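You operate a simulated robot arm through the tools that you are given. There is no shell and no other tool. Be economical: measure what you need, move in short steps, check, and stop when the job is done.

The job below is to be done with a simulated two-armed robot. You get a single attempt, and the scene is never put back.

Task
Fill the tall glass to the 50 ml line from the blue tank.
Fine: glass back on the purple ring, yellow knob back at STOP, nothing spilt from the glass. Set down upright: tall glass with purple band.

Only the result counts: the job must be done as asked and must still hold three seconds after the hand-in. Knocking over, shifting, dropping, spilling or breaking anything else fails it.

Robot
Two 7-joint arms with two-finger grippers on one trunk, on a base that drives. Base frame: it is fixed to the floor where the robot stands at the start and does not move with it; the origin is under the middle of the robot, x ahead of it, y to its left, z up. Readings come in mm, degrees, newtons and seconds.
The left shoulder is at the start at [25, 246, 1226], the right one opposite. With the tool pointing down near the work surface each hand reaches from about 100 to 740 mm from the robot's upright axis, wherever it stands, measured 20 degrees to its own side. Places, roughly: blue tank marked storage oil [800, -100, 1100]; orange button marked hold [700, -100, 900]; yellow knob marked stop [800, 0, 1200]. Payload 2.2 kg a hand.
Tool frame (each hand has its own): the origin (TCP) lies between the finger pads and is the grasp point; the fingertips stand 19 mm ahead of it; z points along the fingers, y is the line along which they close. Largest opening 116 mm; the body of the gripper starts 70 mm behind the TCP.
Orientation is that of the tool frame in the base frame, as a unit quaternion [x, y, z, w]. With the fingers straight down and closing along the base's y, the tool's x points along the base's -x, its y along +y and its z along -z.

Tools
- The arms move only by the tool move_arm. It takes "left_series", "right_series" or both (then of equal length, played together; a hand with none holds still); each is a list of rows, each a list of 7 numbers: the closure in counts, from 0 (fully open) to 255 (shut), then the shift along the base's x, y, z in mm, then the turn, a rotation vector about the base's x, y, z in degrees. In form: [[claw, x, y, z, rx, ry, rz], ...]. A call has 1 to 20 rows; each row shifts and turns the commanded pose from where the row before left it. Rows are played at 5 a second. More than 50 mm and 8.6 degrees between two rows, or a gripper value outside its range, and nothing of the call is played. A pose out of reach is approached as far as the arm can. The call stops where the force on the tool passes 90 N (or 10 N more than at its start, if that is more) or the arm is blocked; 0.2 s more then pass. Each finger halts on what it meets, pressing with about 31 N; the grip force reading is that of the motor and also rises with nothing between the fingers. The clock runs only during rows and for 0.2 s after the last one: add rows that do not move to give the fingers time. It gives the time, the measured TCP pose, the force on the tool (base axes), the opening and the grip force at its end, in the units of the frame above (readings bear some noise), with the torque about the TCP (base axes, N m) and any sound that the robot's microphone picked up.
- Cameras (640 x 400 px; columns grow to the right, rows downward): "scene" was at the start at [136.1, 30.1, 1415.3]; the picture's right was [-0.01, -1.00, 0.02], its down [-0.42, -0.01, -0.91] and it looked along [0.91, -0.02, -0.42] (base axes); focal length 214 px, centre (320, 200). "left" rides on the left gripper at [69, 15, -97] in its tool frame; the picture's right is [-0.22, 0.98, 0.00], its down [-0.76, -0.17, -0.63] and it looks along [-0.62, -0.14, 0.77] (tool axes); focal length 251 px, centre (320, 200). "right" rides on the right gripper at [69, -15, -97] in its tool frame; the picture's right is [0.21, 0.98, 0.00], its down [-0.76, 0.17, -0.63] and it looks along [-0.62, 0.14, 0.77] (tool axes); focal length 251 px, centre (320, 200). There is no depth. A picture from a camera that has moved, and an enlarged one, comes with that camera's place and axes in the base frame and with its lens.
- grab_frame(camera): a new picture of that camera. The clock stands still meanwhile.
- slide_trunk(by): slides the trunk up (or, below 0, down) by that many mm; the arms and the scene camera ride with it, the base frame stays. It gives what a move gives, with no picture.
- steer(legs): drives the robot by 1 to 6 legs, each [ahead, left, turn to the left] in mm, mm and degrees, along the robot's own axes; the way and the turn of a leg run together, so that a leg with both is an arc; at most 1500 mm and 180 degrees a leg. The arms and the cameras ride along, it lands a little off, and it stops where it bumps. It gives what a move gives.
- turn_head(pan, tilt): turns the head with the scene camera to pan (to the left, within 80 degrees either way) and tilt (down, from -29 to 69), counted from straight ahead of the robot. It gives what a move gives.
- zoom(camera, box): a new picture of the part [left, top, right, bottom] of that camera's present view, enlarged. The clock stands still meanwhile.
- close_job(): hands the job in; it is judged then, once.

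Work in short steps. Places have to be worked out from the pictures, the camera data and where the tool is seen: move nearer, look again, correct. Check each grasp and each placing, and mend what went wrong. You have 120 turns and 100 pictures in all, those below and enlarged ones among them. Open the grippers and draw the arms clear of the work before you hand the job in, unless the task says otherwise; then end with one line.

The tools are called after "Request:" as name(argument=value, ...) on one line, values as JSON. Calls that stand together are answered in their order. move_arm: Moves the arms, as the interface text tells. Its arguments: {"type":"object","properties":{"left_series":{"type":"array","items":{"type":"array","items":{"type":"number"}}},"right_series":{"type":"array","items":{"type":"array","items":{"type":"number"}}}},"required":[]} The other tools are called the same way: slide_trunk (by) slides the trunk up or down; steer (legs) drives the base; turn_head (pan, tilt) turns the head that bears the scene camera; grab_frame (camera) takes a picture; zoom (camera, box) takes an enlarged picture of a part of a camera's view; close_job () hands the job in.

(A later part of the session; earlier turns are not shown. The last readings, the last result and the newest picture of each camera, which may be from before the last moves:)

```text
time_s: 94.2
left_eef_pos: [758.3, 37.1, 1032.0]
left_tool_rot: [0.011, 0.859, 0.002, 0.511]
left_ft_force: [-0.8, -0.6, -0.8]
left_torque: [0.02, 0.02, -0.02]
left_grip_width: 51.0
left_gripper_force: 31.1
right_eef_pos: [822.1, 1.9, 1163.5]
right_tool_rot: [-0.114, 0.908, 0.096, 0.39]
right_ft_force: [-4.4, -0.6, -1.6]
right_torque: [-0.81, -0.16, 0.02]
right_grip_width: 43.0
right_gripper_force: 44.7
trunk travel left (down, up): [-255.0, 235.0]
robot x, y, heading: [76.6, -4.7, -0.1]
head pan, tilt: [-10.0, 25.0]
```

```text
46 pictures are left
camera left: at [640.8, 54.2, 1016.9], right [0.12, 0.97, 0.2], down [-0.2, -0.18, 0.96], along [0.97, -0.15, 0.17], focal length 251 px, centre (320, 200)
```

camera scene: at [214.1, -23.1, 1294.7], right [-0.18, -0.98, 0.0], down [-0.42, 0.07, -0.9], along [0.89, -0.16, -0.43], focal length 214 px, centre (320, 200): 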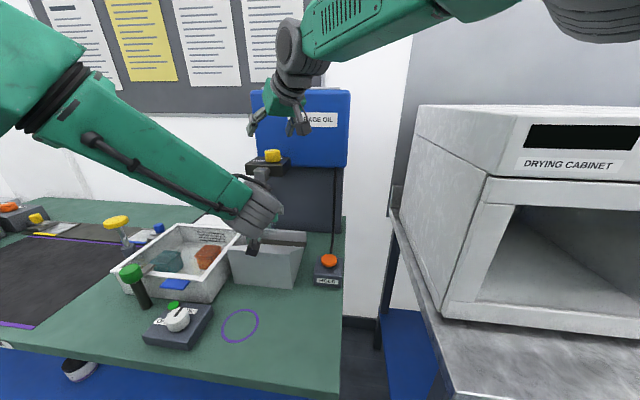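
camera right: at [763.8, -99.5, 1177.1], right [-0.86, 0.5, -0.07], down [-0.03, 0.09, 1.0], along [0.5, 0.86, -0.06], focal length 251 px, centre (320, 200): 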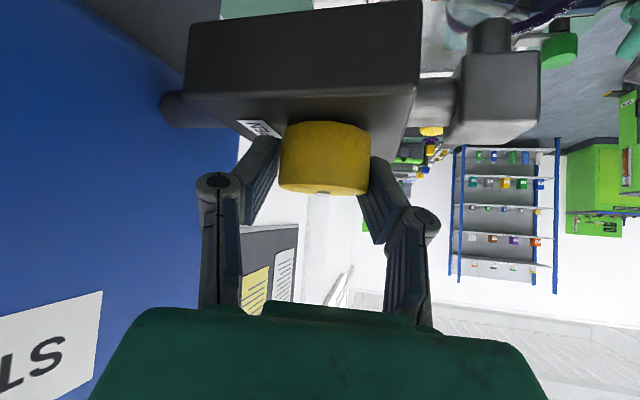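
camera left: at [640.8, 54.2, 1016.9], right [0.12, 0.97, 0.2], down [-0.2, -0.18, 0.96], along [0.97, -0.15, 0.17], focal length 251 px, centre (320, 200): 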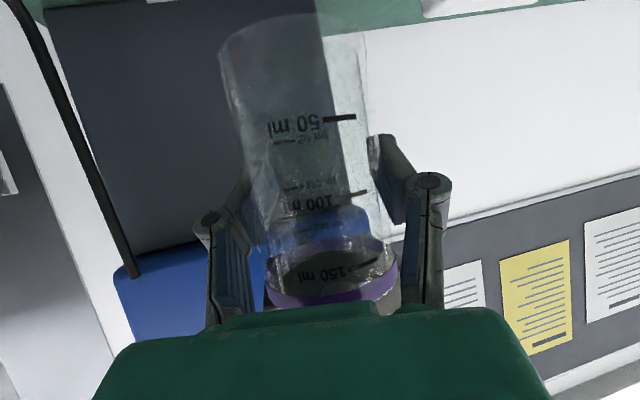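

No flow yet. I open without rotating, rise, and check the pointer.

Request:
move_arm(right_series=[[200, 0, 0, 0, 0, 0, 0], [119, 0, 0, 0, 0, 0, 0], [119, 0, 0, 0, 0, 0, 0], [119, -2, 0, 6, 0, 0, 0], [119, -4, 0, 10, 0, 0, 0], [119, -5, 0, 11, 0, 0, 0], [119, -5, 0, 10, 0, 0, 0], [119, -2, 0, 6, 0, 0, 0], [119, 0, 0, 0, 0, 0, 0], [119, 0, 0, 0, 0, 0, 0], [119, 0, 0, 0, 0, 0, 0], [119, 0, 0, 0, 0, 0, 0]])

Request:
zoom(camera="right", box=[210, 20, 420, 150])

```text
time_s: 96.8
left_eef_pos: [757.6, 36.6, 1031.6]
left_tool_rot: [0.011, 0.859, 0.003, 0.511]
left_ft_force: [-0.7, -0.7, -0.7]
left_torque: [-0.03, 0.01, -0.02]
left_grip_width: 50.6
left_gripper_force: 31.1
right_eef_pos: [806.0, 4.1, 1206.3]
right_tool_rot: [-0.114, 0.908, 0.096, 0.392]
right_ft_force: [0.2, 0.5, 0.4]
right_torque: [0.02, -0.01, 0.02]
right_grip_width: 61.9
right_gripper_force: 0.0
trunk travel left (down, up): [-255.0, 235.0]
robot x, y, heading: [79.2, -1.0, -0.3]
head pan, tilt: [-10.0, 25.0]
```

```text
3.05 times, centred on (315, 85) of right
camera zoom: at [698.1, -44.9, 1219.7], right [-0.42, 0.9, -0.07], down [0.02, 0.09, 1.0], along [0.91, 0.42, -0.06], focal length 766 px, centre (335, 550)
```

zoom: 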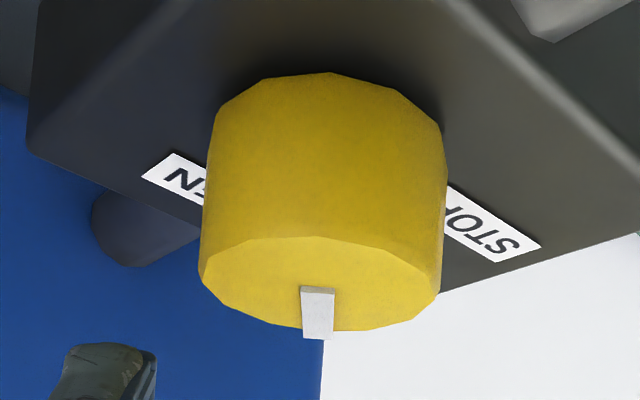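

The pointer went from 67° to about 24° and stays. One more grip-and-turn should bring it to OPEN.

Request:
move_arm(right_series=[[119, 1, 0, 0, 0, 0, 5], [119, 3, 0, 0, 0, 0, 8], [119, 4, -1, 0, 0, 0, 8], [119, 4, -1, 0, 0, 0, 8], [119, 4, 0, 0, 0, 0, 7], [119, 0, 0, -6, 0, 0, 0], [119, 0, 0, -9, 0, 0, 0], [119, 0, 0, -10, 0, 0, 0], [119, 0, 0, -9, 0, 0, 0], [119, 0, 0, -6, 0, 0, 0], [119, 0, 0, -3, 0, 0, 0], [119, 0, 0, 0, 0, 0, 0], [130, 0, 0, 0, 0, 0, 0], [145, 0, 0, 0, 0, 0, 0], [160, 0, 0, 0, 0, 0, 0], [190, 0, 0, 0, 0, 0, 0], [255, 0, 0, 0, 0, 0, 0], [255, 0, 0, 0, 0, 0, 0], [255, 0, 0, 0, 0, 0, 0]])

Request:
move_arm(right_series=[[255, 0, 0, 0, 0, 0, -4], [255, 0, 0, 0, 0, 0, -6], [255, 0, 0, 0, 0, 0, -6], [255, 0, 0, 0, 0, 0, -5], [255, 0, 0, 0, 0, 0, -4], [255, 0, 0, 0, 0, 0, 0]])

Request:
grab_frame(camera="left")

Request:
grab_frame(camera="right")

```text
time_s: 100.8
left_eef_pos: [758.4, 35.4, 1031.6]
left_tool_rot: [0.012, 0.859, 0.003, 0.511]
left_ft_force: [0.0, 0.9, -0.8]
left_torque: [0.0, -0.03, 0.01]
left_grip_width: 50.7
left_gripper_force: 30.6
right_eef_pos: [820.9, -0.0, 1164.7]
right_tool_rot: [-0.389, 0.828, 0.213, 0.342]
right_ft_force: [1.3, -0.8, -0.9]
right_torque: [-0.3, -0.51, 0.0]
right_grip_width: 44.2
right_gripper_force: 45.2
trunk travel left (down, up): [-255.0, 235.0]
robot x, y, heading: [78.6, -3.1, -0.1]
head pan, tilt: [-10.0, 25.0]
```

```text
time_s: 102.2
left_eef_pos: [757.2, 35.9, 1032.8]
left_tool_rot: [0.011, 0.858, 0.003, 0.513]
left_ft_force: [0.0, 0.0, -0.9]
left_torque: [0.03, 0.0, 0.01]
left_grip_width: 50.7
left_gripper_force: 30.8
right_eef_pos: [818.7, 0.6, 1164.4]
right_tool_rot: [-0.2, 0.893, 0.132, 0.38]
right_ft_force: [-7.6, 1.5, 2.9]
right_torque: [-0.45, 0.74, 0.03]
right_grip_width: 44.2
right_gripper_force: 45.2
trunk travel left (down, up): [-255.0, 235.0]
robot x, y, heading: [77.7, -0.8, -0.0]
head pan, tilt: [-10.0, 25.0]
```

```text
44 pictures are left
camera left: at [640.1, 54.3, 1017.4], right [0.12, 0.97, 0.2], down [-0.2, -0.18, 0.96], along [0.97, -0.15, 0.17], focal length 251 px, centre (320, 200)
```

left: 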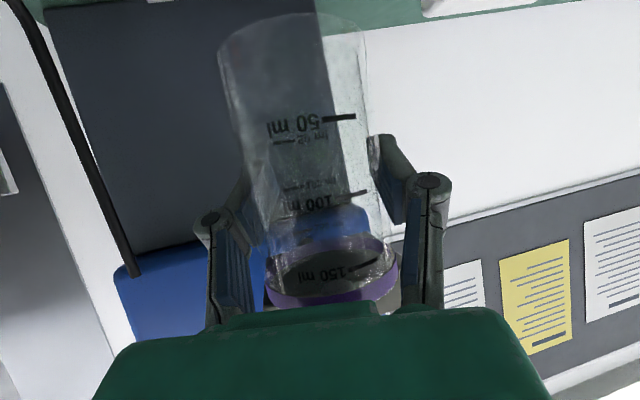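

```text
43 pictures are left
camera right: at [723.1, -67.1, 1178.1], right [-0.58, 0.81, -0.07], down [0.01, 0.09, 1.0], along [0.81, 0.58, -0.06], focal length 251 px, centre (320, 200)
```

right: 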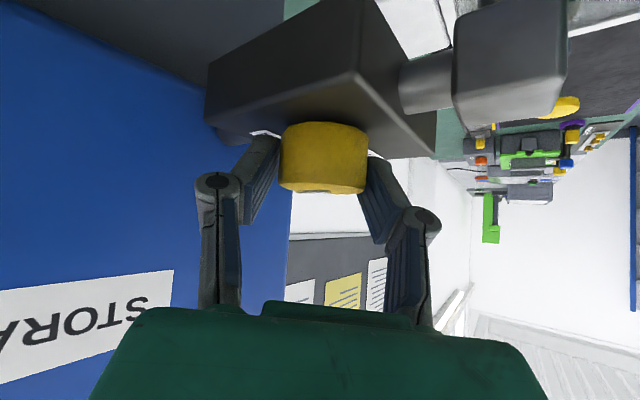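

Still no flow at about 0°. I turn another 14°, release without rotating, and look at pointer and spout.

Request:
move_arm(right_series=[[255, 0, 0, 0, 0, 0, -3], [255, 0, 0, 0, 0, 0, -4], [255, 0, 0, 0, 0, 0, -4], [255, 0, 0, 0, 0, 0, -3], [255, 0, 0, 0, 0, 0, 0]])

Request:
zoom(camera="left", box=[200, 0, 400, 320])

Request:
move_arm(right_series=[[200, 0, 0, 0, 0, 0, 0], [119, 0, 0, 0, 0, 0, 0], [119, 0, 0, 0, 0, 0, 0], [119, -2, 0, 6, 0, 0, 0], [119, -4, 0, 10, 0, 0, 0], [119, -5, 0, 11, 0, 0, 0], [119, -5, 0, 10, 0, 0, 0], [119, -2, 0, 6, 0, 0, 0], [119, 0, 0, 0, 0, 0, 0], [119, 0, 0, 0, 0, 0, 0], [119, 0, 0, 0, 0, 0, 0]])

Request:
grab_frame(camera="right")

```text
time_s: 103.4
left_eef_pos: [757.2, 39.5, 1032.2]
left_tool_rot: [0.01, 0.858, 0.002, 0.513]
left_ft_force: [1.1, -0.3, -0.3]
left_torque: [0.03, -0.01, 0.03]
left_grip_width: 50.7
left_gripper_force: 31.1
right_eef_pos: [820.9, 1.7, 1165.5]
right_tool_rot: [-0.088, 0.91, 0.09, 0.394]
right_ft_force: [-14.3, 25.0, 1.1]
right_torque: [-0.74, 1.11, 0.1]
right_grip_width: 43.6
right_gripper_force: 44.6
trunk travel left (down, up): [-255.0, 235.0]
robot x, y, heading: [77.6, -5.5, -0.3]
head pan, tilt: [-10.0, 25.0]
```

```text
1.25 times, centred on (300, 160) of left
camera zoom: at [639.2, 57.3, 1017.4], right [0.12, 0.97, 0.2], down [-0.2, -0.18, 0.96], along [0.97, -0.15, 0.17], focal length 314 px, centre (345, 250)
```

zoom: 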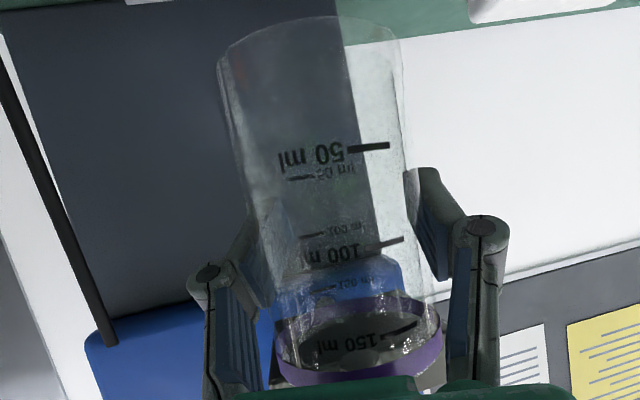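

```text
time_s: 105.8
left_eef_pos: [757.5, 36.6, 1030.3]
left_tool_rot: [0.011, 0.86, 0.003, 0.511]
left_ft_force: [-0.1, 0.8, -1.5]
left_torque: [-0.05, -0.02, -0.02]
left_grip_width: 50.6
left_gripper_force: 31.1
right_eef_pos: [805.7, -7.2, 1208.3]
right_tool_rot: [-0.083, 0.911, 0.09, 0.393]
right_ft_force: [0.1, -0.2, 0.2]
right_torque: [-0.01, -0.03, 0.0]
right_grip_width: 61.9
right_gripper_force: 0.1
trunk travel left (down, up): [-255.0, 235.0]
robot x, y, heading: [78.1, -0.3, -0.2]
head pan, tilt: [-10.0, 25.0]
```

```text
41 pictures are left
camera right: at [696.0, -49.7, 1222.1], right [-0.36, 0.93, -0.06], down [0.03, 0.08, 1.0], along [0.93, 0.36, -0.06], focal length 251 px, centre (320, 200)
```

right: 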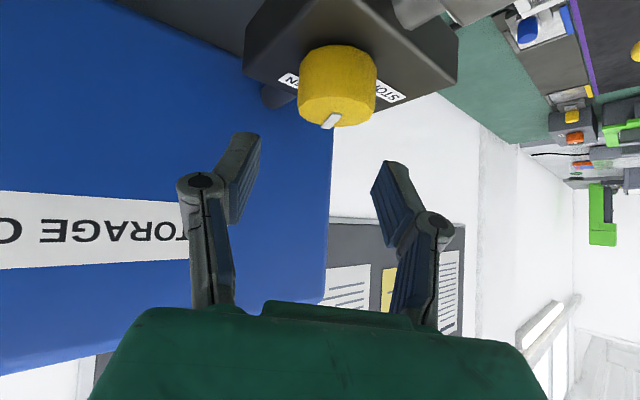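

Request:
zoom(camera="right", box=[260, 20, 420, 140])

```text
3.33 times, centred on (340, 80) of right
camera zoom: at [696.0, -49.7, 1222.1], right [-0.36, 0.93, -0.06], down [0.03, 0.08, 1.0], along [0.93, 0.36, -0.06], focal length 838 px, centre (253, 600)
```

zoom: 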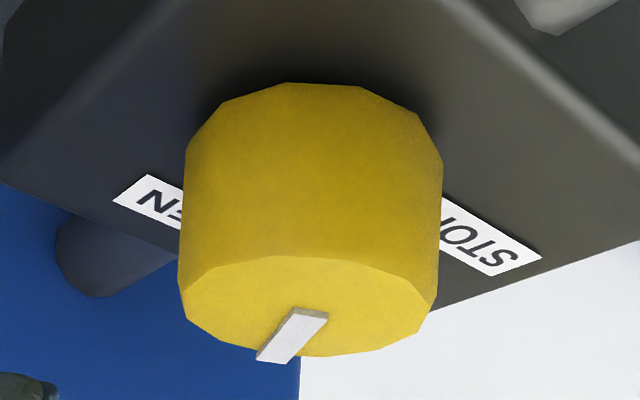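

The pointer is now near 5–10°, close to OPEN, with no flow, so HOLD is probably an enabling (dead-man) button. I take the right hand to a hover above the HOLD button, estimated at (686, -133, ~890), tool down and fingers closed.

Request:
move_arm(right_series=[[119, -8, -8, 4, 0, 0, 0], [150, -14, -14, 4, -0.9, 3.9, 0], [200, -16, -16, 0, -1.9, 7.75, 0], [255, -16, -16, -6, -1.9, 7.75, 0], [255, -16, -16, -14, -1.9, 7.75, 0], [255, -16, -16, -22, -1.9, 7.75, 0], [255, -14, -16, -28, -1.9, 7.75, 0], [255, -10, -12, -32, -0.9, 3.9, 0], [255, -7, -8, -34, 0, 0, 0], [255, -3, -4, -34, 0, 0, 0], [255, 0, 0, -34, 0, 0, 0], [255, 0, 0, -26, 0, 0, 0], [255, 0, 0, -16, 0, 0, 0], [255, 0, 0, -8, 0, 0, 0], [255, 0, 0, 0, 0, 0, 0], [255, 0, 0, 0, 0, 0, 0], [255, 0, 0, 0, 0, 0, 0], [255, 0, 0, 0, 0, 0, 0], [255, 0, 0, 0, 0, 0, 0]])

Request:
grab_frame(camera="right")

Request:
grab_frame(camera="scene")

```text
time_s: 109.8
left_eef_pos: [757.9, 36.8, 1031.7]
left_tool_rot: [0.011, 0.859, 0.003, 0.512]
left_ft_force: [-0.3, 0.1, -1.0]
left_torque: [-0.01, -0.03, 0.0]
left_grip_width: 50.6
left_gripper_force: 31.5
right_eef_pos: [683.7, -127.5, 959.7]
right_tool_rot: [-0.086, 0.996, 0.027, -0.008]
right_ft_force: [-0.4, -0.4, -0.5]
right_torque: [-0.04, 0.02, 0.02]
right_grip_width: 0.1
right_gripper_force: 28.9
trunk travel left (down, up): [-255.0, 235.0]
robot x, y, heading: [78.6, -6.0, 0.0]
head pan, tilt: [-10.0, 25.0]
```

```text
39 pictures are left
camera right: at [620.7, -158.4, 1056.8], right [-0.38, 0.92, 0.06], down [0.73, 0.26, 0.63], along [0.57, 0.28, -0.77], focal length 251 px, centre (320, 200)
```

right: 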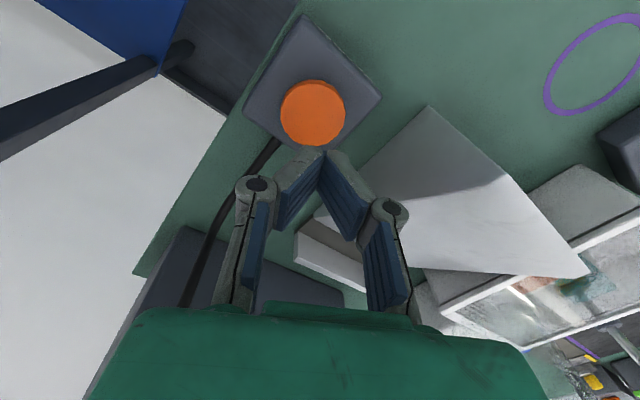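

```text
38 pictures are left
camera scene: at [214.6, -23.4, 1294.7], right [-0.18, -0.98, 0.0], down [-0.42, 0.07, -0.9], along [0.89, -0.16, -0.43], focal length 214 px, centre (320, 200)
```

scene: 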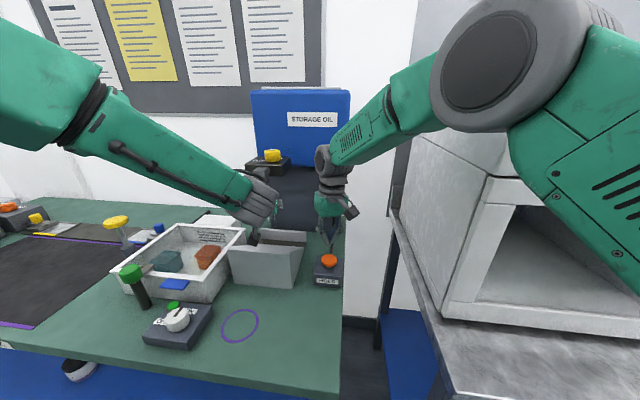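

Button top is at about (673, -131, 885). I shift over it and descend to just above contact.

Request:
move_arm(right_series=[[255, -4, -1, -4, 0, 0, 0], [255, -4, -1, -8, 0, 0, 0], [255, -3, -1, -9, 0, 0, 0], [255, 0, 0, -8, 0, 0, 0], [255, 0, 0, -6, 0, 0, 0], [255, 0, 0, -5, 0, 0, 0], [255, 0, 0, -4, 0, 0, 0], [255, 0, 0, -3, 0, 0, 0], [255, 0, 0, 0, 0, 0, 0], [255, 0, 0, 0, 0, 0, 0], [255, 0, 0, 0, 0, 0, 0], [255, 0, 0, 0, 0, 0, 0], [255, 0, 0, 0, 0, 0, 0]])

Request:
grab_frame(camera="right")

```text
time_s: 112.6
left_eef_pos: [758.1, 36.3, 1032.5]
left_tool_rot: [0.011, 0.86, 0.003, 0.511]
left_ft_force: [-0.4, 0.4, -1.3]
left_torque: [-0.02, -0.04, 0.0]
left_grip_width: 50.8
left_gripper_force: 30.7
right_eef_pos: [670.4, -129.5, 912.1]
right_tool_rot: [-0.085, 0.996, 0.027, -0.009]
right_ft_force: [0.7, -1.1, 0.8]
right_torque: [-0.01, 0.02, 0.02]
right_grip_width: 0.0
right_gripper_force: 28.6
trunk travel left (down, up): [-255.0, 235.0]
robot x, y, heading: [76.3, -0.6, -0.4]
head pan, tilt: [-10.0, 25.0]
```

```text
37 pictures are left
camera right: at [608.6, -160.5, 1009.7], right [-0.38, 0.92, 0.06], down [0.73, 0.26, 0.63], along [0.57, 0.28, -0.77], focal length 251 px, centre (320, 200)
```

right: 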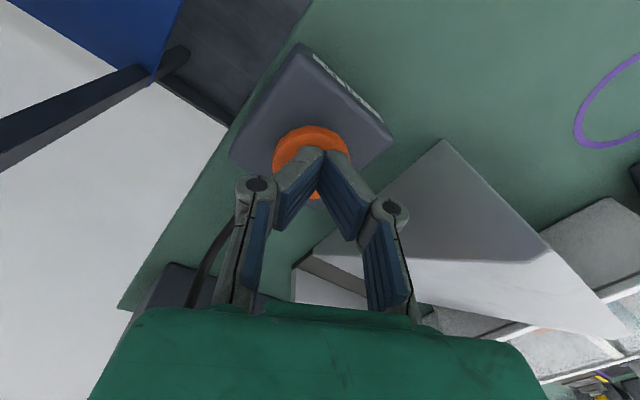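

The fingertips are centred above the button. I press down slowly.

Request:
move_arm(right_series=[[255, 0, 0, -3, 0, 0, 0], [255, 0, 0, -3, 0, 0, 0], [255, 0, 0, -3, 0, 0, 0], [255, 0, 0, -3, 0, 0, 0]])

Request:
zoom(camera="left", box=[200, 0, 400, 320])

```text
time_s: 113.6
left_eef_pos: [759.9, 36.3, 1031.2]
left_tool_rot: [0.011, 0.859, 0.002, 0.511]
left_ft_force: [0.4, -0.4, -1.4]
left_torque: [-0.01, 0.02, -0.03]
left_grip_width: 50.4
left_gripper_force: 31.4
right_eef_pos: [670.1, -128.6, 901.9]
right_tool_rot: [-0.085, 0.996, 0.027, -0.008]
right_ft_force: [0.1, -0.4, 3.3]
right_torque: [0.01, -0.04, 0.02]
right_grip_width: 0.2
right_gripper_force: 28.0
trunk travel left (down, up): [-255.0, 235.0]
robot x, y, heading: [77.7, -3.3, -0.3]
head pan, tilt: [-10.0, 25.0]
```

```text
1.25 times, centred on (300, 160) of left
camera zoom: at [641.0, 53.4, 1017.0], right [0.12, 0.97, 0.2], down [-0.2, -0.18, 0.96], along [0.97, -0.15, 0.17], focal length 314 px, centre (345, 250)
```

zoom: 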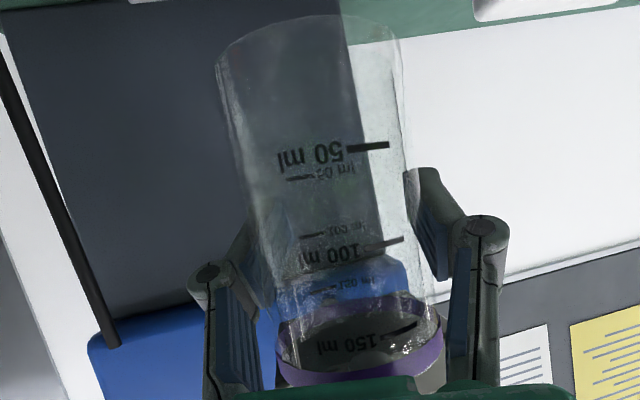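

Contact has begun (3 N). I press another 6 mm.

Request:
move_arm(right_series=[[255, 0, 0, -2, 0, 0, 0], [255, 0, 0, -2, 0, 0, 0], [255, 0, 0, -2, 0, 0, 0]])

Request:
zoom(camera="left", box=[200, 0, 400, 320])

```text
time_s: 114.4
left_eef_pos: [758.5, 36.5, 1032.5]
left_tool_rot: [0.011, 0.858, 0.002, 0.513]
left_ft_force: [0.4, 0.4, -0.4]
left_torque: [-0.01, 0.0, -0.03]
left_grip_width: 50.5
left_gripper_force: 31.1
right_eef_pos: [670.6, -130.0, 897.2]
right_tool_rot: [-0.087, 0.996, 0.027, -0.007]
right_ft_force: [0.7, 0.6, 8.0]
right_torque: [-0.06, -0.08, -0.01]
right_grip_width: 0.1
right_gripper_force: 28.5
trunk travel left (down, up): [-255.0, 235.0]
robot x, y, heading: [77.9, -4.3, -0.3]
head pan, tilt: [-10.0, 25.0]
heard: click
```

```text
1.25 times, centred on (300, 160) of left
camera zoom: at [640.5, 53.7, 1017.3], right [0.12, 0.97, 0.2], down [-0.2, -0.18, 0.96], along [0.97, -0.15, 0.17], focal length 314 px, centre (345, 250)
```

zoom: 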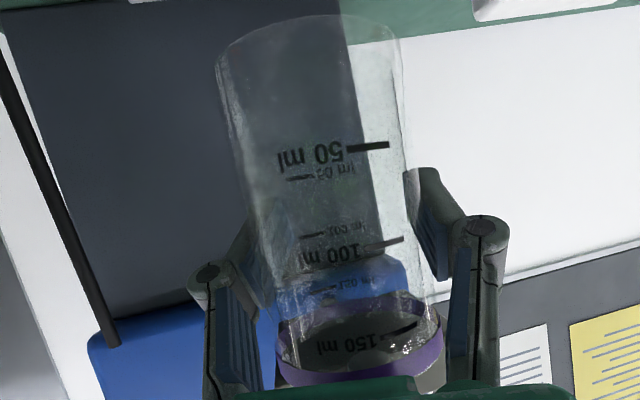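

A click was heard. I hold the button one second more and look for oil.

Request:
move_arm(right_series=[[255, 0, 0, -1, 0, 0, 0], [255, 0, 0, 0, 0, 0, 0], [255, 0, 0, 0, 0, 0, 0], [255, 0, 0, 0, 0, 0, 0]])

Request:
zoom(camera="left", box=[200, 0, 400, 320])

```text
time_s: 115.4
left_eef_pos: [755.7, 36.3, 1033.2]
left_tool_rot: [0.011, 0.859, 0.003, 0.513]
left_ft_force: [-0.4, 0.2, -0.5]
left_torque: [-0.01, -0.05, 0.01]
left_grip_width: 50.6
left_gripper_force: 31.2
right_eef_pos: [671.7, -129.5, 896.8]
right_tool_rot: [-0.086, 0.996, 0.028, -0.007]
right_ft_force: [2.8, 0.3, 21.9]
right_torque: [-0.14, -0.17, 0.02]
right_grip_width: 0.3
right_gripper_force: 28.4
trunk travel left (down, up): [-255.0, 235.0]
robot x, y, heading: [81.2, -3.2, -0.3]
head pan, tilt: [-10.0, 25.0]
```

```text
1.25 times, centred on (300, 160) of left
camera zoom: at [639.9, 54.1, 1017.6], right [0.12, 0.97, 0.2], down [-0.2, -0.18, 0.96], along [0.97, -0.15, 0.17], focal length 314 px, centre (345, 250)
```

zoom: 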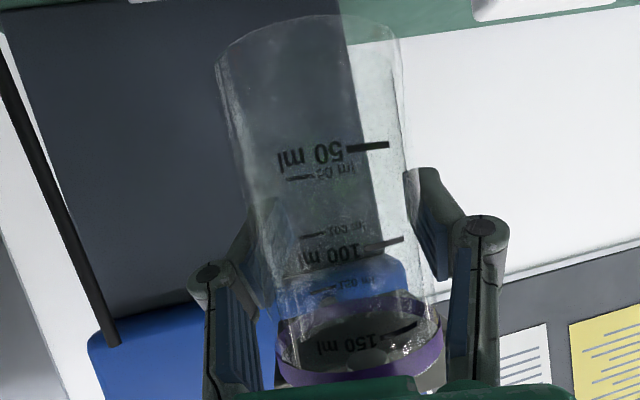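

Button is fully pressed at 22 N but no oil is evident. I look at the spout from the scene camera and keep holding briefly.

Request:
move_arm(right_series=[[255, 0, 0, 0, 0, 0, 0], [255, 0, 0, 0, 0, 0, 0], [255, 0, 0, 0, 0, 0, 0], [255, 0, 0, 0, 0, 0, 0], [255, 0, 0, 0, 0, 0, 0]])

Request:
zoom(camera="scene", box=[220, 130, 350, 300])

Request:
grab_frame(camera="left")

```text
time_s: 116.6
left_eef_pos: [757.2, 36.7, 1032.5]
left_tool_rot: [0.011, 0.859, 0.003, 0.512]
left_ft_force: [0.7, 0.2, -1.2]
left_torque: [-0.02, -0.01, -0.02]
left_grip_width: 50.5
left_gripper_force: 31.6
right_eef_pos: [671.6, -129.8, 895.6]
right_tool_rot: [-0.086, 0.996, 0.028, -0.006]
right_ft_force: [4.5, -1.2, 26.0]
right_torque: [-0.17, -0.24, 0.03]
right_grip_width: 0.1
right_gripper_force: 28.2
trunk travel left (down, up): [-255.0, 235.0]
robot x, y, heading: [81.7, -5.4, -0.2]
head pan, tilt: [-10.0, 25.0]
```

```text
2.35 times, centred on (285, 215) of scene
camera zoom: at [211.4, -22.5, 1295.2], right [-0.18, -0.98, 0.0], down [-0.42, 0.07, -0.91], along [0.89, -0.16, -0.42], focal length 505 px, centre (402, 165)
```

zoom: 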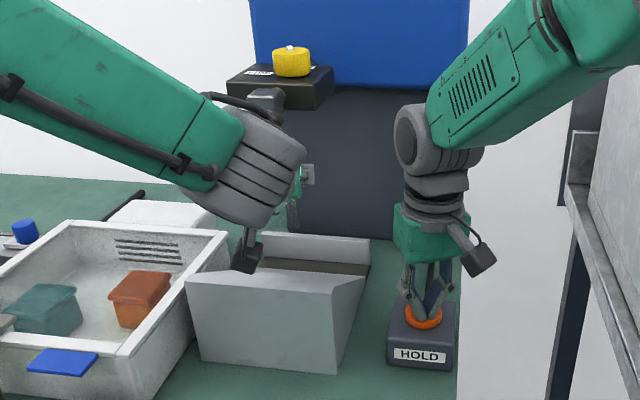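

```text
32 pictures are left
camera left: at [639.9, 54.1, 1017.6], right [0.12, 0.97, 0.2], down [-0.2, -0.18, 0.96], along [0.97, -0.15, 0.17], focal length 251 px, centre (320, 200)
```

left: 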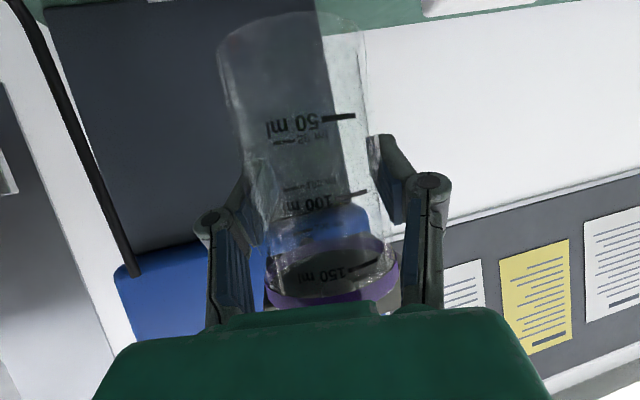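

No flow while held, and the pointer isn't fully at OPEN. I release the button and go back to turn the knob fully to OPEN, watching the glass.

Request:
move_arm(right_series=[[255, 0, 0, 4, 0, 0, 0], [255, 0, 0, 8, 0, 0, 0], [255, 0, 0, 14, 0, 0, 0], [255, 0, 0, 20, 0, 0, 0], [255, 0, 0, 26, 0, 0, 0], [255, 0, 0, 30, 0, 0, 0]])

Request:
zoom(camera="left", box=[200, 0, 400, 320])

```text
time_s: 118.0
left_eef_pos: [757.1, 37.2, 1032.2]
left_tool_rot: [0.011, 0.859, 0.003, 0.511]
left_ft_force: [-1.0, 0.1, -1.3]
left_torque: [-0.01, 0.0, -0.02]
left_grip_width: 50.6
left_gripper_force: 30.6
right_eef_pos: [670.5, -128.1, 999.8]
right_tool_rot: [-0.085, 0.996, 0.028, -0.009]
right_ft_force: [-0.1, -0.4, -0.3]
right_torque: [-0.01, -0.01, -0.01]
right_grip_width: 0.0
right_gripper_force: 28.9
trunk travel left (down, up): [-255.0, 235.0]
robot x, y, heading: [76.9, -3.9, -0.2]
head pan, tilt: [-10.0, 25.0]
```

```text
1.25 times, centred on (300, 160) of left
camera zoom: at [640.5, 53.6, 1017.4], right [0.12, 0.97, 0.2], down [-0.2, -0.18, 0.96], along [0.97, -0.15, 0.17], focal length 314 px, centre (345, 250)
```

zoom: 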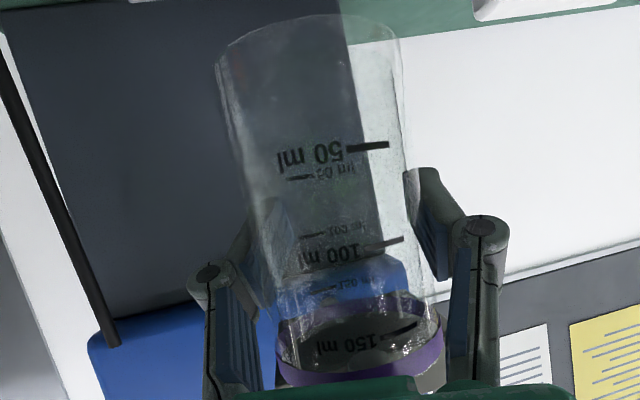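

No change. I return to the knob with a reversed path, now at α≈52°, fingers open.

Request:
move_arm(right_series=[[255, 4, 3, 15, 0, 0, 4], [255, 8, 6, 30, 0, 0, 7], [255, 8, 6, 35, 0, 0, 8], [255, 9, 7, 35, 0, 0, 8], [200, 9, 7, 35, 0, 0, 8], [119, 10, 7, 30, 0, 0, 7], [119, 15, 13, 10, 6.3, -4.9, 0], [119, 15, 13, 8, 6.3, -4.9, 0], [119, 15, 13, 5, 6.3, -4.9, 0], [119, 15, 13, 3, 6.3, -4.9, 0], [119, 15, 13, 2, 6.3, -4.9, 0], [119, 13, 13, 2, 6.3, -4.9, 0], [119, 10, 11, 0, 0, 0, 0], [119, 4, 5, 0, 0, 0, 0], [119, 2, 1, 0, 0, 0, 0], [119, 0, 0, 0, 0, 0, 0], [119, 0, 0, 0, 0, 0, 0], [119, 0, 0, 0, 0, 0, 0], [119, 0, 0, 0, 0, 0, 0]])

Request:
grab_frame(camera="right")

```text
time_s: 122.0
left_eef_pos: [758.0, 36.3, 1031.4]
left_tool_rot: [0.011, 0.859, 0.003, 0.512]
left_ft_force: [0.5, 0.6, -1.8]
left_torque: [0.01, 0.01, 0.04]
left_grip_width: 50.5
left_gripper_force: 31.3
right_eef_pos: [816.2, -1.8, 1198.2]
right_tool_rot: [-0.411, 0.818, 0.2, 0.348]
right_ft_force: [0.3, -0.2, -0.1]
right_torque: [-0.01, 0.01, 0.01]
right_grip_width: 61.9
right_gripper_force: 0.1
right hand out of reach, approached as far as the arm can: row 6
trunk travel left (down, up): [-255.0, 235.0]
robot x, y, heading: [75.5, -6.3, -0.4]
head pan, tilt: [-10.0, 25.0]
```

```text
30 pictures are left
camera right: at [762.1, -106.2, 1212.3], right [-0.88, 0.45, -0.12], down [-0.07, 0.11, 0.99], along [0.46, 0.88, -0.07], focal length 251 px, centre (320, 200)
```

right: 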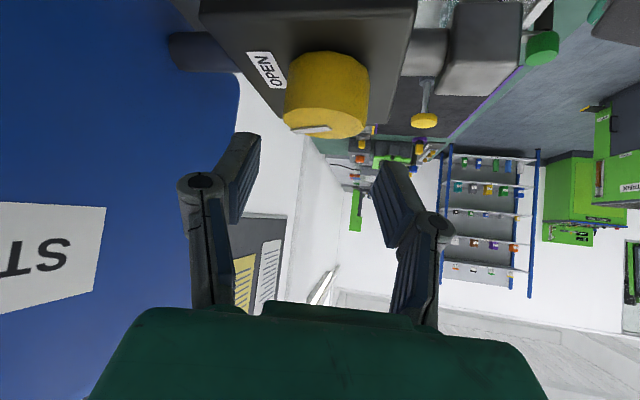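

The pointer is at about 0° and the OPEN label at about -15°. I descend, grip and turn the remaining angle.

Request:
move_arm(right_series=[[119, 3, 3, 0, 0, 0, 0], [119, 3, 2, -3, 0, 0, 0], [119, 0, 0, -7, 0, 0, 0], [119, 0, 0, -9, 0, 0, 0], [119, 0, 0, -8, 0, 0, 0], [119, 0, 0, -5, 0, 0, 0], [119, 0, 0, -3, 0, 0, 0], [119, 0, 0, 0, 0, 0, 0], [130, 0, 0, 0, 0, 0, 0], [145, 0, 0, 0, 0, 0, 0], [160, 0, 0, 0, 0, 0, 0], [190, 0, 0, 0, 0, 0, 0], [255, 0, 0, 0, 0, 0, 0], [255, 0, 0, 0, 0, 0, 0], [255, 0, 0, 0, 0, 0, 0]])

Request:
move_arm(right_series=[[255, 0, 0, 0, 0, 0, -3], [255, 0, 0, 0, 0, 0, -5], [255, 0, 0, 0, 0, 0, -5], [255, 0, 0, 0, 0, 0, -3], [255, 0, 0, 0, 0, 0, 0]])

Request:
grab_frame(camera="left")

```text
time_s: 125.2
left_eef_pos: [757.9, 35.7, 1031.5]
left_tool_rot: [0.011, 0.859, 0.002, 0.512]
left_ft_force: [0.2, -0.9, -2.3]
left_torque: [0.0, -0.02, 0.02]
left_grip_width: 50.5
left_gripper_force: 30.8
right_eef_pos: [823.0, 1.8, 1161.0]
right_tool_rot: [-0.411, 0.819, 0.2, 0.348]
right_ft_force: [-0.2, -0.1, -0.1]
right_torque: [-0.04, 0.14, -0.03]
right_grip_width: 43.3
right_gripper_force: 44.7
trunk travel left (down, up): [-255.0, 235.0]
robot x, y, heading: [79.4, -5.3, -0.2]
head pan, tilt: [-10.0, 25.0]
```

```text
time_s: 126.4
left_eef_pos: [757.4, 35.1, 1032.4]
left_tool_rot: [0.011, 0.859, 0.002, 0.512]
left_ft_force: [-0.2, 0.5, -2.2]
left_torque: [-0.03, -0.02, 0.0]
left_grip_width: 50.4
left_gripper_force: 30.9
right_eef_pos: [821.9, 3.0, 1162.9]
right_tool_rot: [-0.293, 0.868, 0.15, 0.372]
right_ft_force: [-4.1, -1.2, -1.8]
right_torque: [0.0, -0.12, 0.01]
right_grip_width: 43.2
right_gripper_force: 44.7
trunk travel left (down, up): [-255.0, 235.0]
robot x, y, heading: [79.3, -6.9, -0.4]
head pan, tilt: [-10.0, 25.0]
```

```text
29 pictures are left
camera left: at [640.8, 53.3, 1017.1], right [0.12, 0.97, 0.2], down [-0.2, -0.18, 0.96], along [0.97, -0.15, 0.17], focal length 251 px, centre (320, 200)
```

left: 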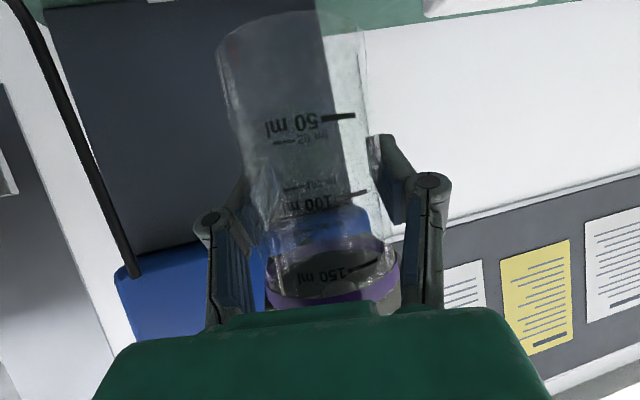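

Nothing definite yet. I turn another 18° clockwise.

Request:
move_arm(right_series=[[255, 0, 0, 0, 0, 0, -3], [255, 0, 0, 0, 0, 0, -6], [255, 0, 0, 0, 0, 0, -6], [255, 0, 0, 0, 0, 0, -3], [255, 0, 0, 0, 0, 0, 0]])

Request:
zoom(camera="left", box=[200, 0, 400, 320])

```text
time_s: 127.6
left_eef_pos: [757.9, 36.0, 1032.9]
left_tool_rot: [0.01, 0.859, 0.003, 0.511]
left_ft_force: [-0.6, 0.0, -1.0]
left_torque: [0.0, -0.02, 0.01]
left_grip_width: 50.2
left_gripper_force: 31.2
right_eef_pos: [823.0, 4.6, 1161.6]
right_tool_rot: [-0.154, 0.903, 0.089, 0.391]
right_ft_force: [2.0, 1.4, 1.8]
right_torque: [-0.19, 0.0, 0.3]
right_grip_width: 42.4
right_gripper_force: 44.4
trunk travel left (down, up): [-255.0, 235.0]
robot x, y, heading: [82.1, 0.2, -0.1]
head pan, tilt: [-10.0, 25.0]
```

```text
1.25 times, centred on (300, 160) of left
camera zoom: at [641.3, 54.9, 1016.7], right [0.12, 0.97, 0.2], down [-0.2, -0.18, 0.96], along [0.97, -0.15, 0.17], focal length 314 px, centre (345, 250)
```

zoom: 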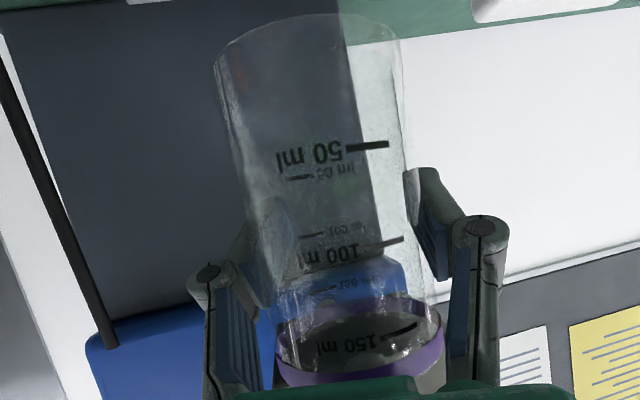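

Torque rose to 0.3 N·m, so the knob is at its open stop, still without flow. I release it straight, then go press HOLD with the knob fully open.

Request:
move_arm(right_series=[[200, 0, 0, 0, 0, 0, 0], [119, 0, 0, 0, 0, 0, 0], [119, 0, 0, 0, 0, 0, 0], [119, -2, 0, 8, 0, 0, 0], [119, -4, 0, 13, 0, 0, 0], [119, -5, 0, 14, 0, 0, 0], [119, -5, 0, 10, 0, 0, 0], [119, -2, 0, 4, 0, 0, 0], [119, 0, 0, 0, 0, 0, 0], [119, 0, 0, 0, 0, 0, 0], [119, 0, 0, 0, 0, 0, 0]])

Request:
zoom(camera="right", box=[210, 20, 420, 150])

```text
time_s: 130.0
left_eef_pos: [758.1, 35.8, 1032.3]
left_tool_rot: [0.011, 0.859, 0.003, 0.512]
left_ft_force: [-0.6, -0.2, -1.6]
left_torque: [0.0, 0.0, 0.02]
left_grip_width: 50.3
left_gripper_force: 31.4
right_eef_pos: [804.0, 3.1, 1211.7]
right_tool_rot: [-0.154, 0.903, 0.089, 0.391]
right_ft_force: [0.0, -0.3, -1.2]
right_torque: [-0.01, -0.01, 0.0]
right_grip_width: 62.0
right_gripper_force: 0.1
trunk travel left (down, up): [-255.0, 235.0]
robot x, y, heading: [77.7, -1.4, -0.4]
head pan, tilt: [-10.0, 25.0]
```

```text
3.05 times, centred on (315, 85) of right
camera zoom: at [699.7, -51.6, 1225.3], right [-0.48, 0.87, -0.12], down [0.0, 0.14, 0.99], along [0.88, 0.47, -0.07], focal length 766 px, centre (335, 550)
```

zoom: 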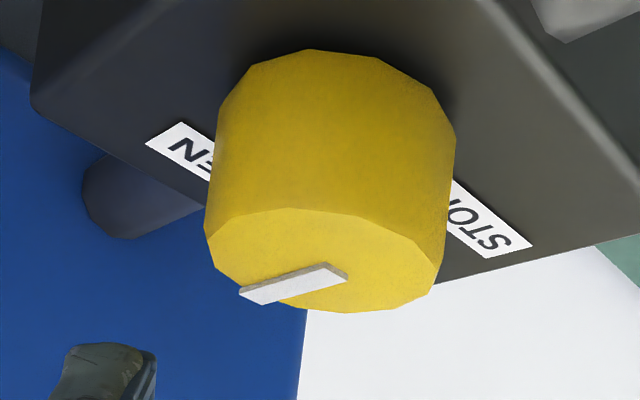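

The pointer is now beyond OPEN (about -30°). I go back over the HOLD button at (671, -130).

Request:
move_arm(right_series=[[119, -8, -8, 4, 0, 0, 0], [150, -14, -14, 4, -1.4, 3.75, 0], [200, -16, -16, 0, -2.8, 7.5, 0], [255, -16, -16, -6, -2.8, 7.5, 0], [255, -16, -16, -14, -2.8, 7.5, 0], [255, -16, -16, -24, -2.8, 7.5, 0], [255, -15, -16, -32, -2.8, 7.5, 0], [255, -13, -13, -36, -1.4, 3.75, 0], [255, -9, -9, -38, 0, 0, 0], [255, -6, -6, -38, 0, 0, 0], [255, -4, -3, -38, 0, 0, 0], [255, 0, 0, -32, 0, 0, 0], [255, 0, 0, -24, 0, 0, 0], [255, 0, 0, -16, 0, 0, 0], [255, 0, 0, -9, 0, 0, 0], [255, 0, 0, 0, 0, 0, 0], [255, 0, 0, 0, 0, 0, 0], [255, 0, 0, 0, 0, 0, 0], [255, 0, 0, 0, 0, 0, 0]])

Request:
grab_frame(camera="right")

```text
time_s: 134.0
left_eef_pos: [758.5, 35.4, 1030.6]
left_tool_rot: [0.011, 0.859, 0.002, 0.511]
left_ft_force: [-0.3, -0.3, -0.7]
left_torque: [-0.02, 0.01, 0.02]
left_grip_width: 50.3
left_gripper_force: 30.9
right_eef_pos: [670.9, -130.9, 912.6]
right_tool_rot: [-0.163, 0.987, 0.011, -0.009]
right_ft_force: [-0.1, -0.4, 0.9]
right_torque: [-0.01, 0.0, 0.0]
right_grip_width: 0.2
right_gripper_force: 28.6
trunk travel left (down, up): [-255.0, 235.0]
robot x, y, heading: [79.6, -4.1, -0.1]
head pan, tilt: [-10.0, 25.0]
```

```text
26 pictures are left
camera right: at [613.8, -168.3, 1009.2], right [-0.52, 0.86, 0.03], down [0.68, 0.39, 0.63], along [0.52, 0.34, -0.78], focal length 251 px, centre (320, 200)
```

right: 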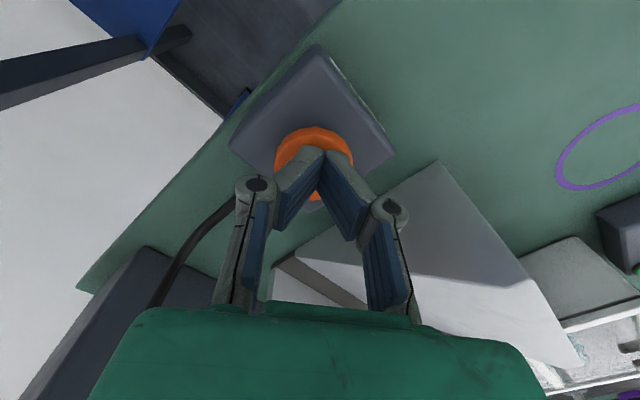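

Over the button again. I press by 17 mm total and check the glass immediately.

Request:
move_arm(right_series=[[255, 0, 0, -3, 0, 0, 0], [255, 0, 0, -4, 0, 0, 0], [255, 0, 0, -4, 0, 0, 0], [255, 0, 0, -3, 0, 0, 0], [255, 0, 0, -3, 0, 0, 0]])

Request:
grab_frame(camera="left")

```text
time_s: 135.2
left_eef_pos: [757.5, 35.5, 1031.7]
left_tool_rot: [0.011, 0.859, 0.003, 0.512]
left_ft_force: [0.4, 0.6, -1.0]
left_torque: [-0.01, -0.01, 0.04]
left_grip_width: 50.3
left_gripper_force: 31.0
right_eef_pos: [671.7, -130.1, 896.5]
right_tool_rot: [-0.163, 0.987, 0.012, -0.008]
right_ft_force: [0.6, -0.7, 8.4]
right_torque: [-0.03, -0.1, 0.0]
right_grip_width: 0.0
right_gripper_force: 28.6
trunk travel left (down, up): [-255.0, 235.0]
robot x, y, heading: [81.4, -6.6, -0.3]
head pan, tilt: [-10.0, 25.0]
heard: click
```

```text
25 pictures are left
camera left: at [640.4, 53.4, 1017.5], right [0.12, 0.97, 0.2], down [-0.2, -0.18, 0.96], along [0.97, -0.15, 0.17], focal length 251 px, centre (320, 200)
```

left: 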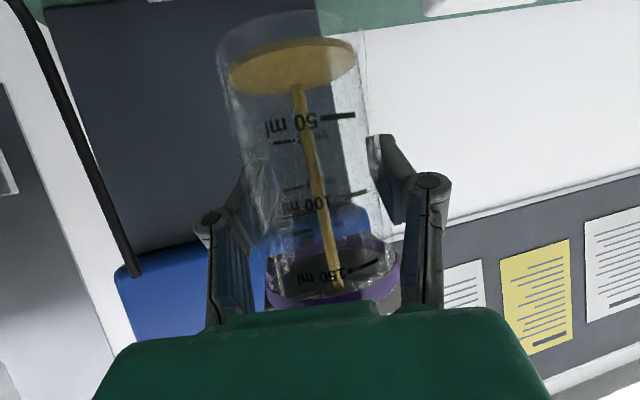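

Oil is flowing, with the surface still near the glass bottom. I hold for a short step and measure the rate.

Request:
move_arm(right_series=[[255, 0, 0, -1, 0, 0, 0]])

Request:
zoom(camera="left", box=[200, 0, 400, 320])

```text
time_s: 135.6
left_eef_pos: [757.8, 35.6, 1031.6]
left_tool_rot: [0.012, 0.859, 0.002, 0.512]
left_ft_force: [-0.9, -0.2, -1.6]
left_torque: [0.01, -0.01, 0.01]
left_grip_width: 50.3
left_gripper_force: 31.0
right_eef_pos: [670.4, -131.1, 896.3]
right_tool_rot: [-0.162, 0.987, 0.011, -0.007]
right_ft_force: [0.5, -2.1, 16.1]
right_torque: [-0.1, -0.11, 0.01]
right_grip_width: 6.1
right_gripper_force: 27.9
trunk travel left (down, up): [-255.0, 235.0]
robot x, y, heading: [75.8, -4.3, -0.2]
head pan, tilt: [-10.0, 25.0]
```

```text
1.25 times, centred on (300, 160) of left
camera zoom: at [640.0, 53.5, 1017.7], right [0.12, 0.97, 0.2], down [-0.2, -0.18, 0.96], along [0.97, -0.15, 0.17], focal length 314 px, centre (345, 250)
```

zoom: 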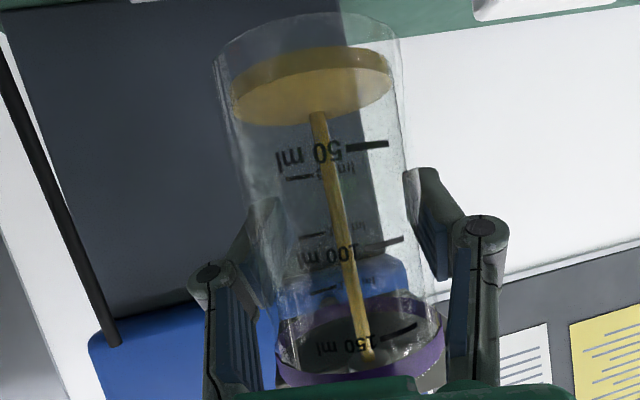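

Rate looks like roughly 20 ml/s, with the level about 10 ml. I hold 0.8 s more and measure again.

Request:
move_arm(right_series=[[255, 0, 0, 0, 0, 0, 0], [255, 0, 0, 0, 0, 0, 0], [255, 0, 0, 0, 0, 0, 0]])

Request:
zoom(camera="left", box=[200, 0, 400, 320])

```text
time_s: 136.4
left_eef_pos: [756.7, 35.6, 1032.5]
left_tool_rot: [0.011, 0.859, 0.003, 0.512]
left_ft_force: [-0.3, 0.1, -2.0]
left_torque: [0.0, -0.02, -0.01]
left_grip_width: 50.3
left_gripper_force: 31.4
right_eef_pos: [671.0, -129.9, 896.3]
right_tool_rot: [-0.161, 0.987, 0.011, -0.008]
right_ft_force: [4.5, -1.8, 24.2]
right_torque: [-0.13, -0.19, -0.01]
right_grip_width: 6.2
right_gripper_force: 28.9
trunk travel left (down, up): [-255.0, 235.0]
robot x, y, heading: [74.6, -3.0, -0.2]
head pan, tilt: [-10.0, 25.0]
```

```text
1.25 times, centred on (300, 160) of left
camera zoom: at [639.9, 53.6, 1017.7], right [0.12, 0.97, 0.2], down [-0.2, -0.18, 0.96], along [0.97, -0.15, 0.17], focal length 314 px, centre (345, 250)
```

zoom: 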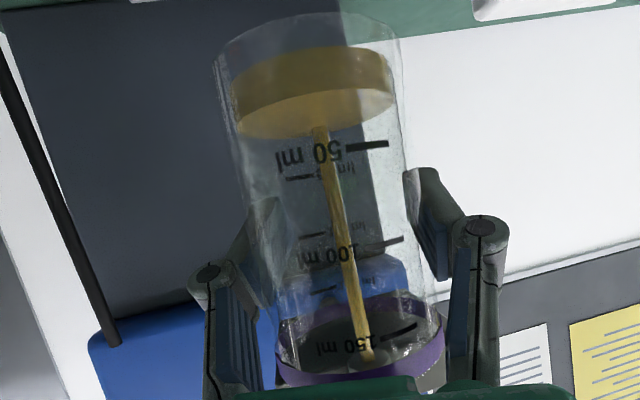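

Level is about 20 ml and rising at about 12.5 ml/s. I hold 1.6 s, aiming for around 40 ml, then measure again.

Request:
move_arm(right_series=[[255, 0, 0, 0, 0, 0, 0], [255, 0, 0, 0, 0, 0, 0], [255, 0, 0, 0, 0, 0, 0], [255, 0, 0, 0, 0, 0, 0], [255, 0, 0, 0, 0, 0, 0], [255, 0, 0, 0, 0, 0, 0], [255, 0, 0, 0, 0, 0, 0]])

Request:
zoom(camera="left", box=[230, 20, 390, 180])

```text
time_s: 138.0
left_eef_pos: [757.2, 36.8, 1033.8]
left_tool_rot: [0.011, 0.859, 0.003, 0.512]
left_ft_force: [-0.3, 0.8, -1.1]
left_torque: [-0.01, -0.01, 0.02]
left_grip_width: 50.4
left_gripper_force: 31.5
right_eef_pos: [670.7, -129.7, 896.7]
right_tool_rot: [-0.163, 0.987, 0.011, -0.007]
right_ft_force: [5.8, -3.0, 26.7]
right_torque: [-0.1, -0.27, 0.01]
right_grip_width: 6.1
right_gripper_force: 28.1
trunk travel left (down, up): [-255.0, 235.0]
robot x, y, heading: [78.4, -3.2, -0.2]
head pan, tilt: [-10.0, 25.0]
```

```text
2.50 times, centred on (310, 100) of left
camera zoom: at [639.9, 53.7, 1017.6], right [0.12, 0.97, 0.2], down [-0.2, -0.18, 0.96], along [0.97, -0.15, 0.17], focal length 629 px, centre (345, 450)
```

zoom: 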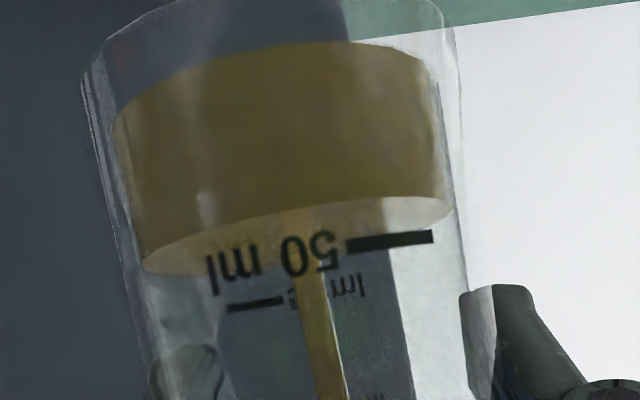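

About 39 ml, with 5.4 mm left to the line. I hold a further 0.4 s.

Request:
move_arm(right_series=[[255, 0, 0, 0, 0, 0, 0]])

Request:
zoom(camera="left", box=[230, 20, 390, 180])

```text
time_s: 138.4
left_eef_pos: [758.2, 35.8, 1032.9]
left_tool_rot: [0.011, 0.858, 0.003, 0.513]
left_ft_force: [-0.3, 0.1, -1.1]
left_torque: [0.01, -0.01, -0.01]
left_grip_width: 50.1
left_gripper_force: 31.2
right_eef_pos: [672.0, -130.0, 896.8]
right_tool_rot: [-0.163, 0.987, 0.011, -0.007]
right_ft_force: [6.5, -2.9, 26.1]
right_torque: [-0.12, -0.3, -0.02]
right_grip_width: 5.8
right_gripper_force: 28.3
trunk travel left (down, up): [-255.0, 235.0]
robot x, y, heading: [80.0, -3.6, -0.0]
head pan, tilt: [-10.0, 25.0]
```

```text
2.50 times, centred on (310, 100) of left
camera zoom: at [639.9, 53.7, 1017.7], right [0.12, 0.97, 0.2], down [-0.2, -0.18, 0.96], along [0.97, -0.15, 0.17], focal length 629 px, centre (345, 450)
```

zoom: 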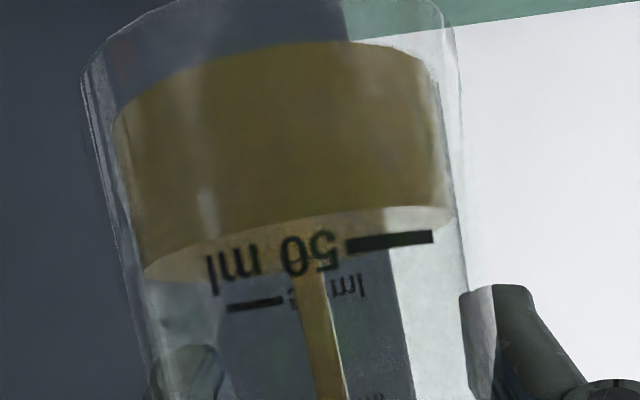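

Remaining is about 32 px (≈4 mm) on the near edge. I hold another 0.4 s.

Request:
move_arm(right_series=[[255, 0, 0, 0, 0, 0, 0]])

Request:
zoom(camera="left", box=[230, 20, 390, 180])

```text
time_s: 138.8
left_eef_pos: [757.6, 35.7, 1031.9]
left_tool_rot: [0.011, 0.859, 0.003, 0.512]
left_ft_force: [1.0, -0.7, -1.0]
left_torque: [-0.02, 0.01, 0.03]
left_grip_width: 50.4
left_gripper_force: 31.1
right_eef_pos: [670.9, -131.0, 896.6]
right_tool_rot: [-0.162, 0.987, 0.011, -0.007]
right_ft_force: [4.8, -2.0, 26.5]
right_torque: [-0.11, -0.28, 0.0]
right_grip_width: 6.1
right_gripper_force: 28.1
trunk travel left (down, up): [-255.0, 235.0]
robot x, y, heading: [77.8, -5.0, -0.2]
head pan, tilt: [-10.0, 25.0]
```

```text
2.50 times, centred on (310, 100) of left
camera zoom: at [639.9, 53.8, 1017.7], right [0.12, 0.97, 0.2], down [-0.2, -0.18, 0.96], along [0.97, -0.15, 0.17], focal length 629 px, centre (345, 450)
```

zoom: 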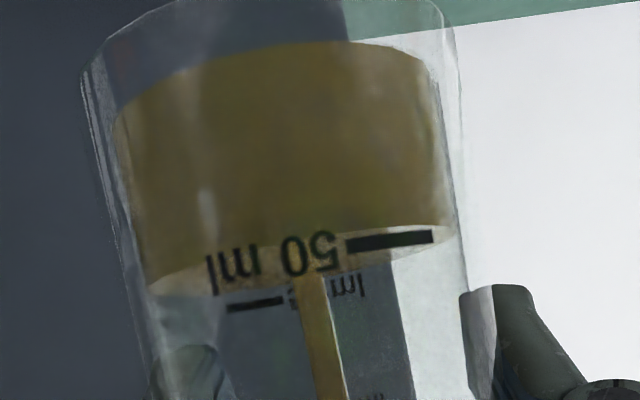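

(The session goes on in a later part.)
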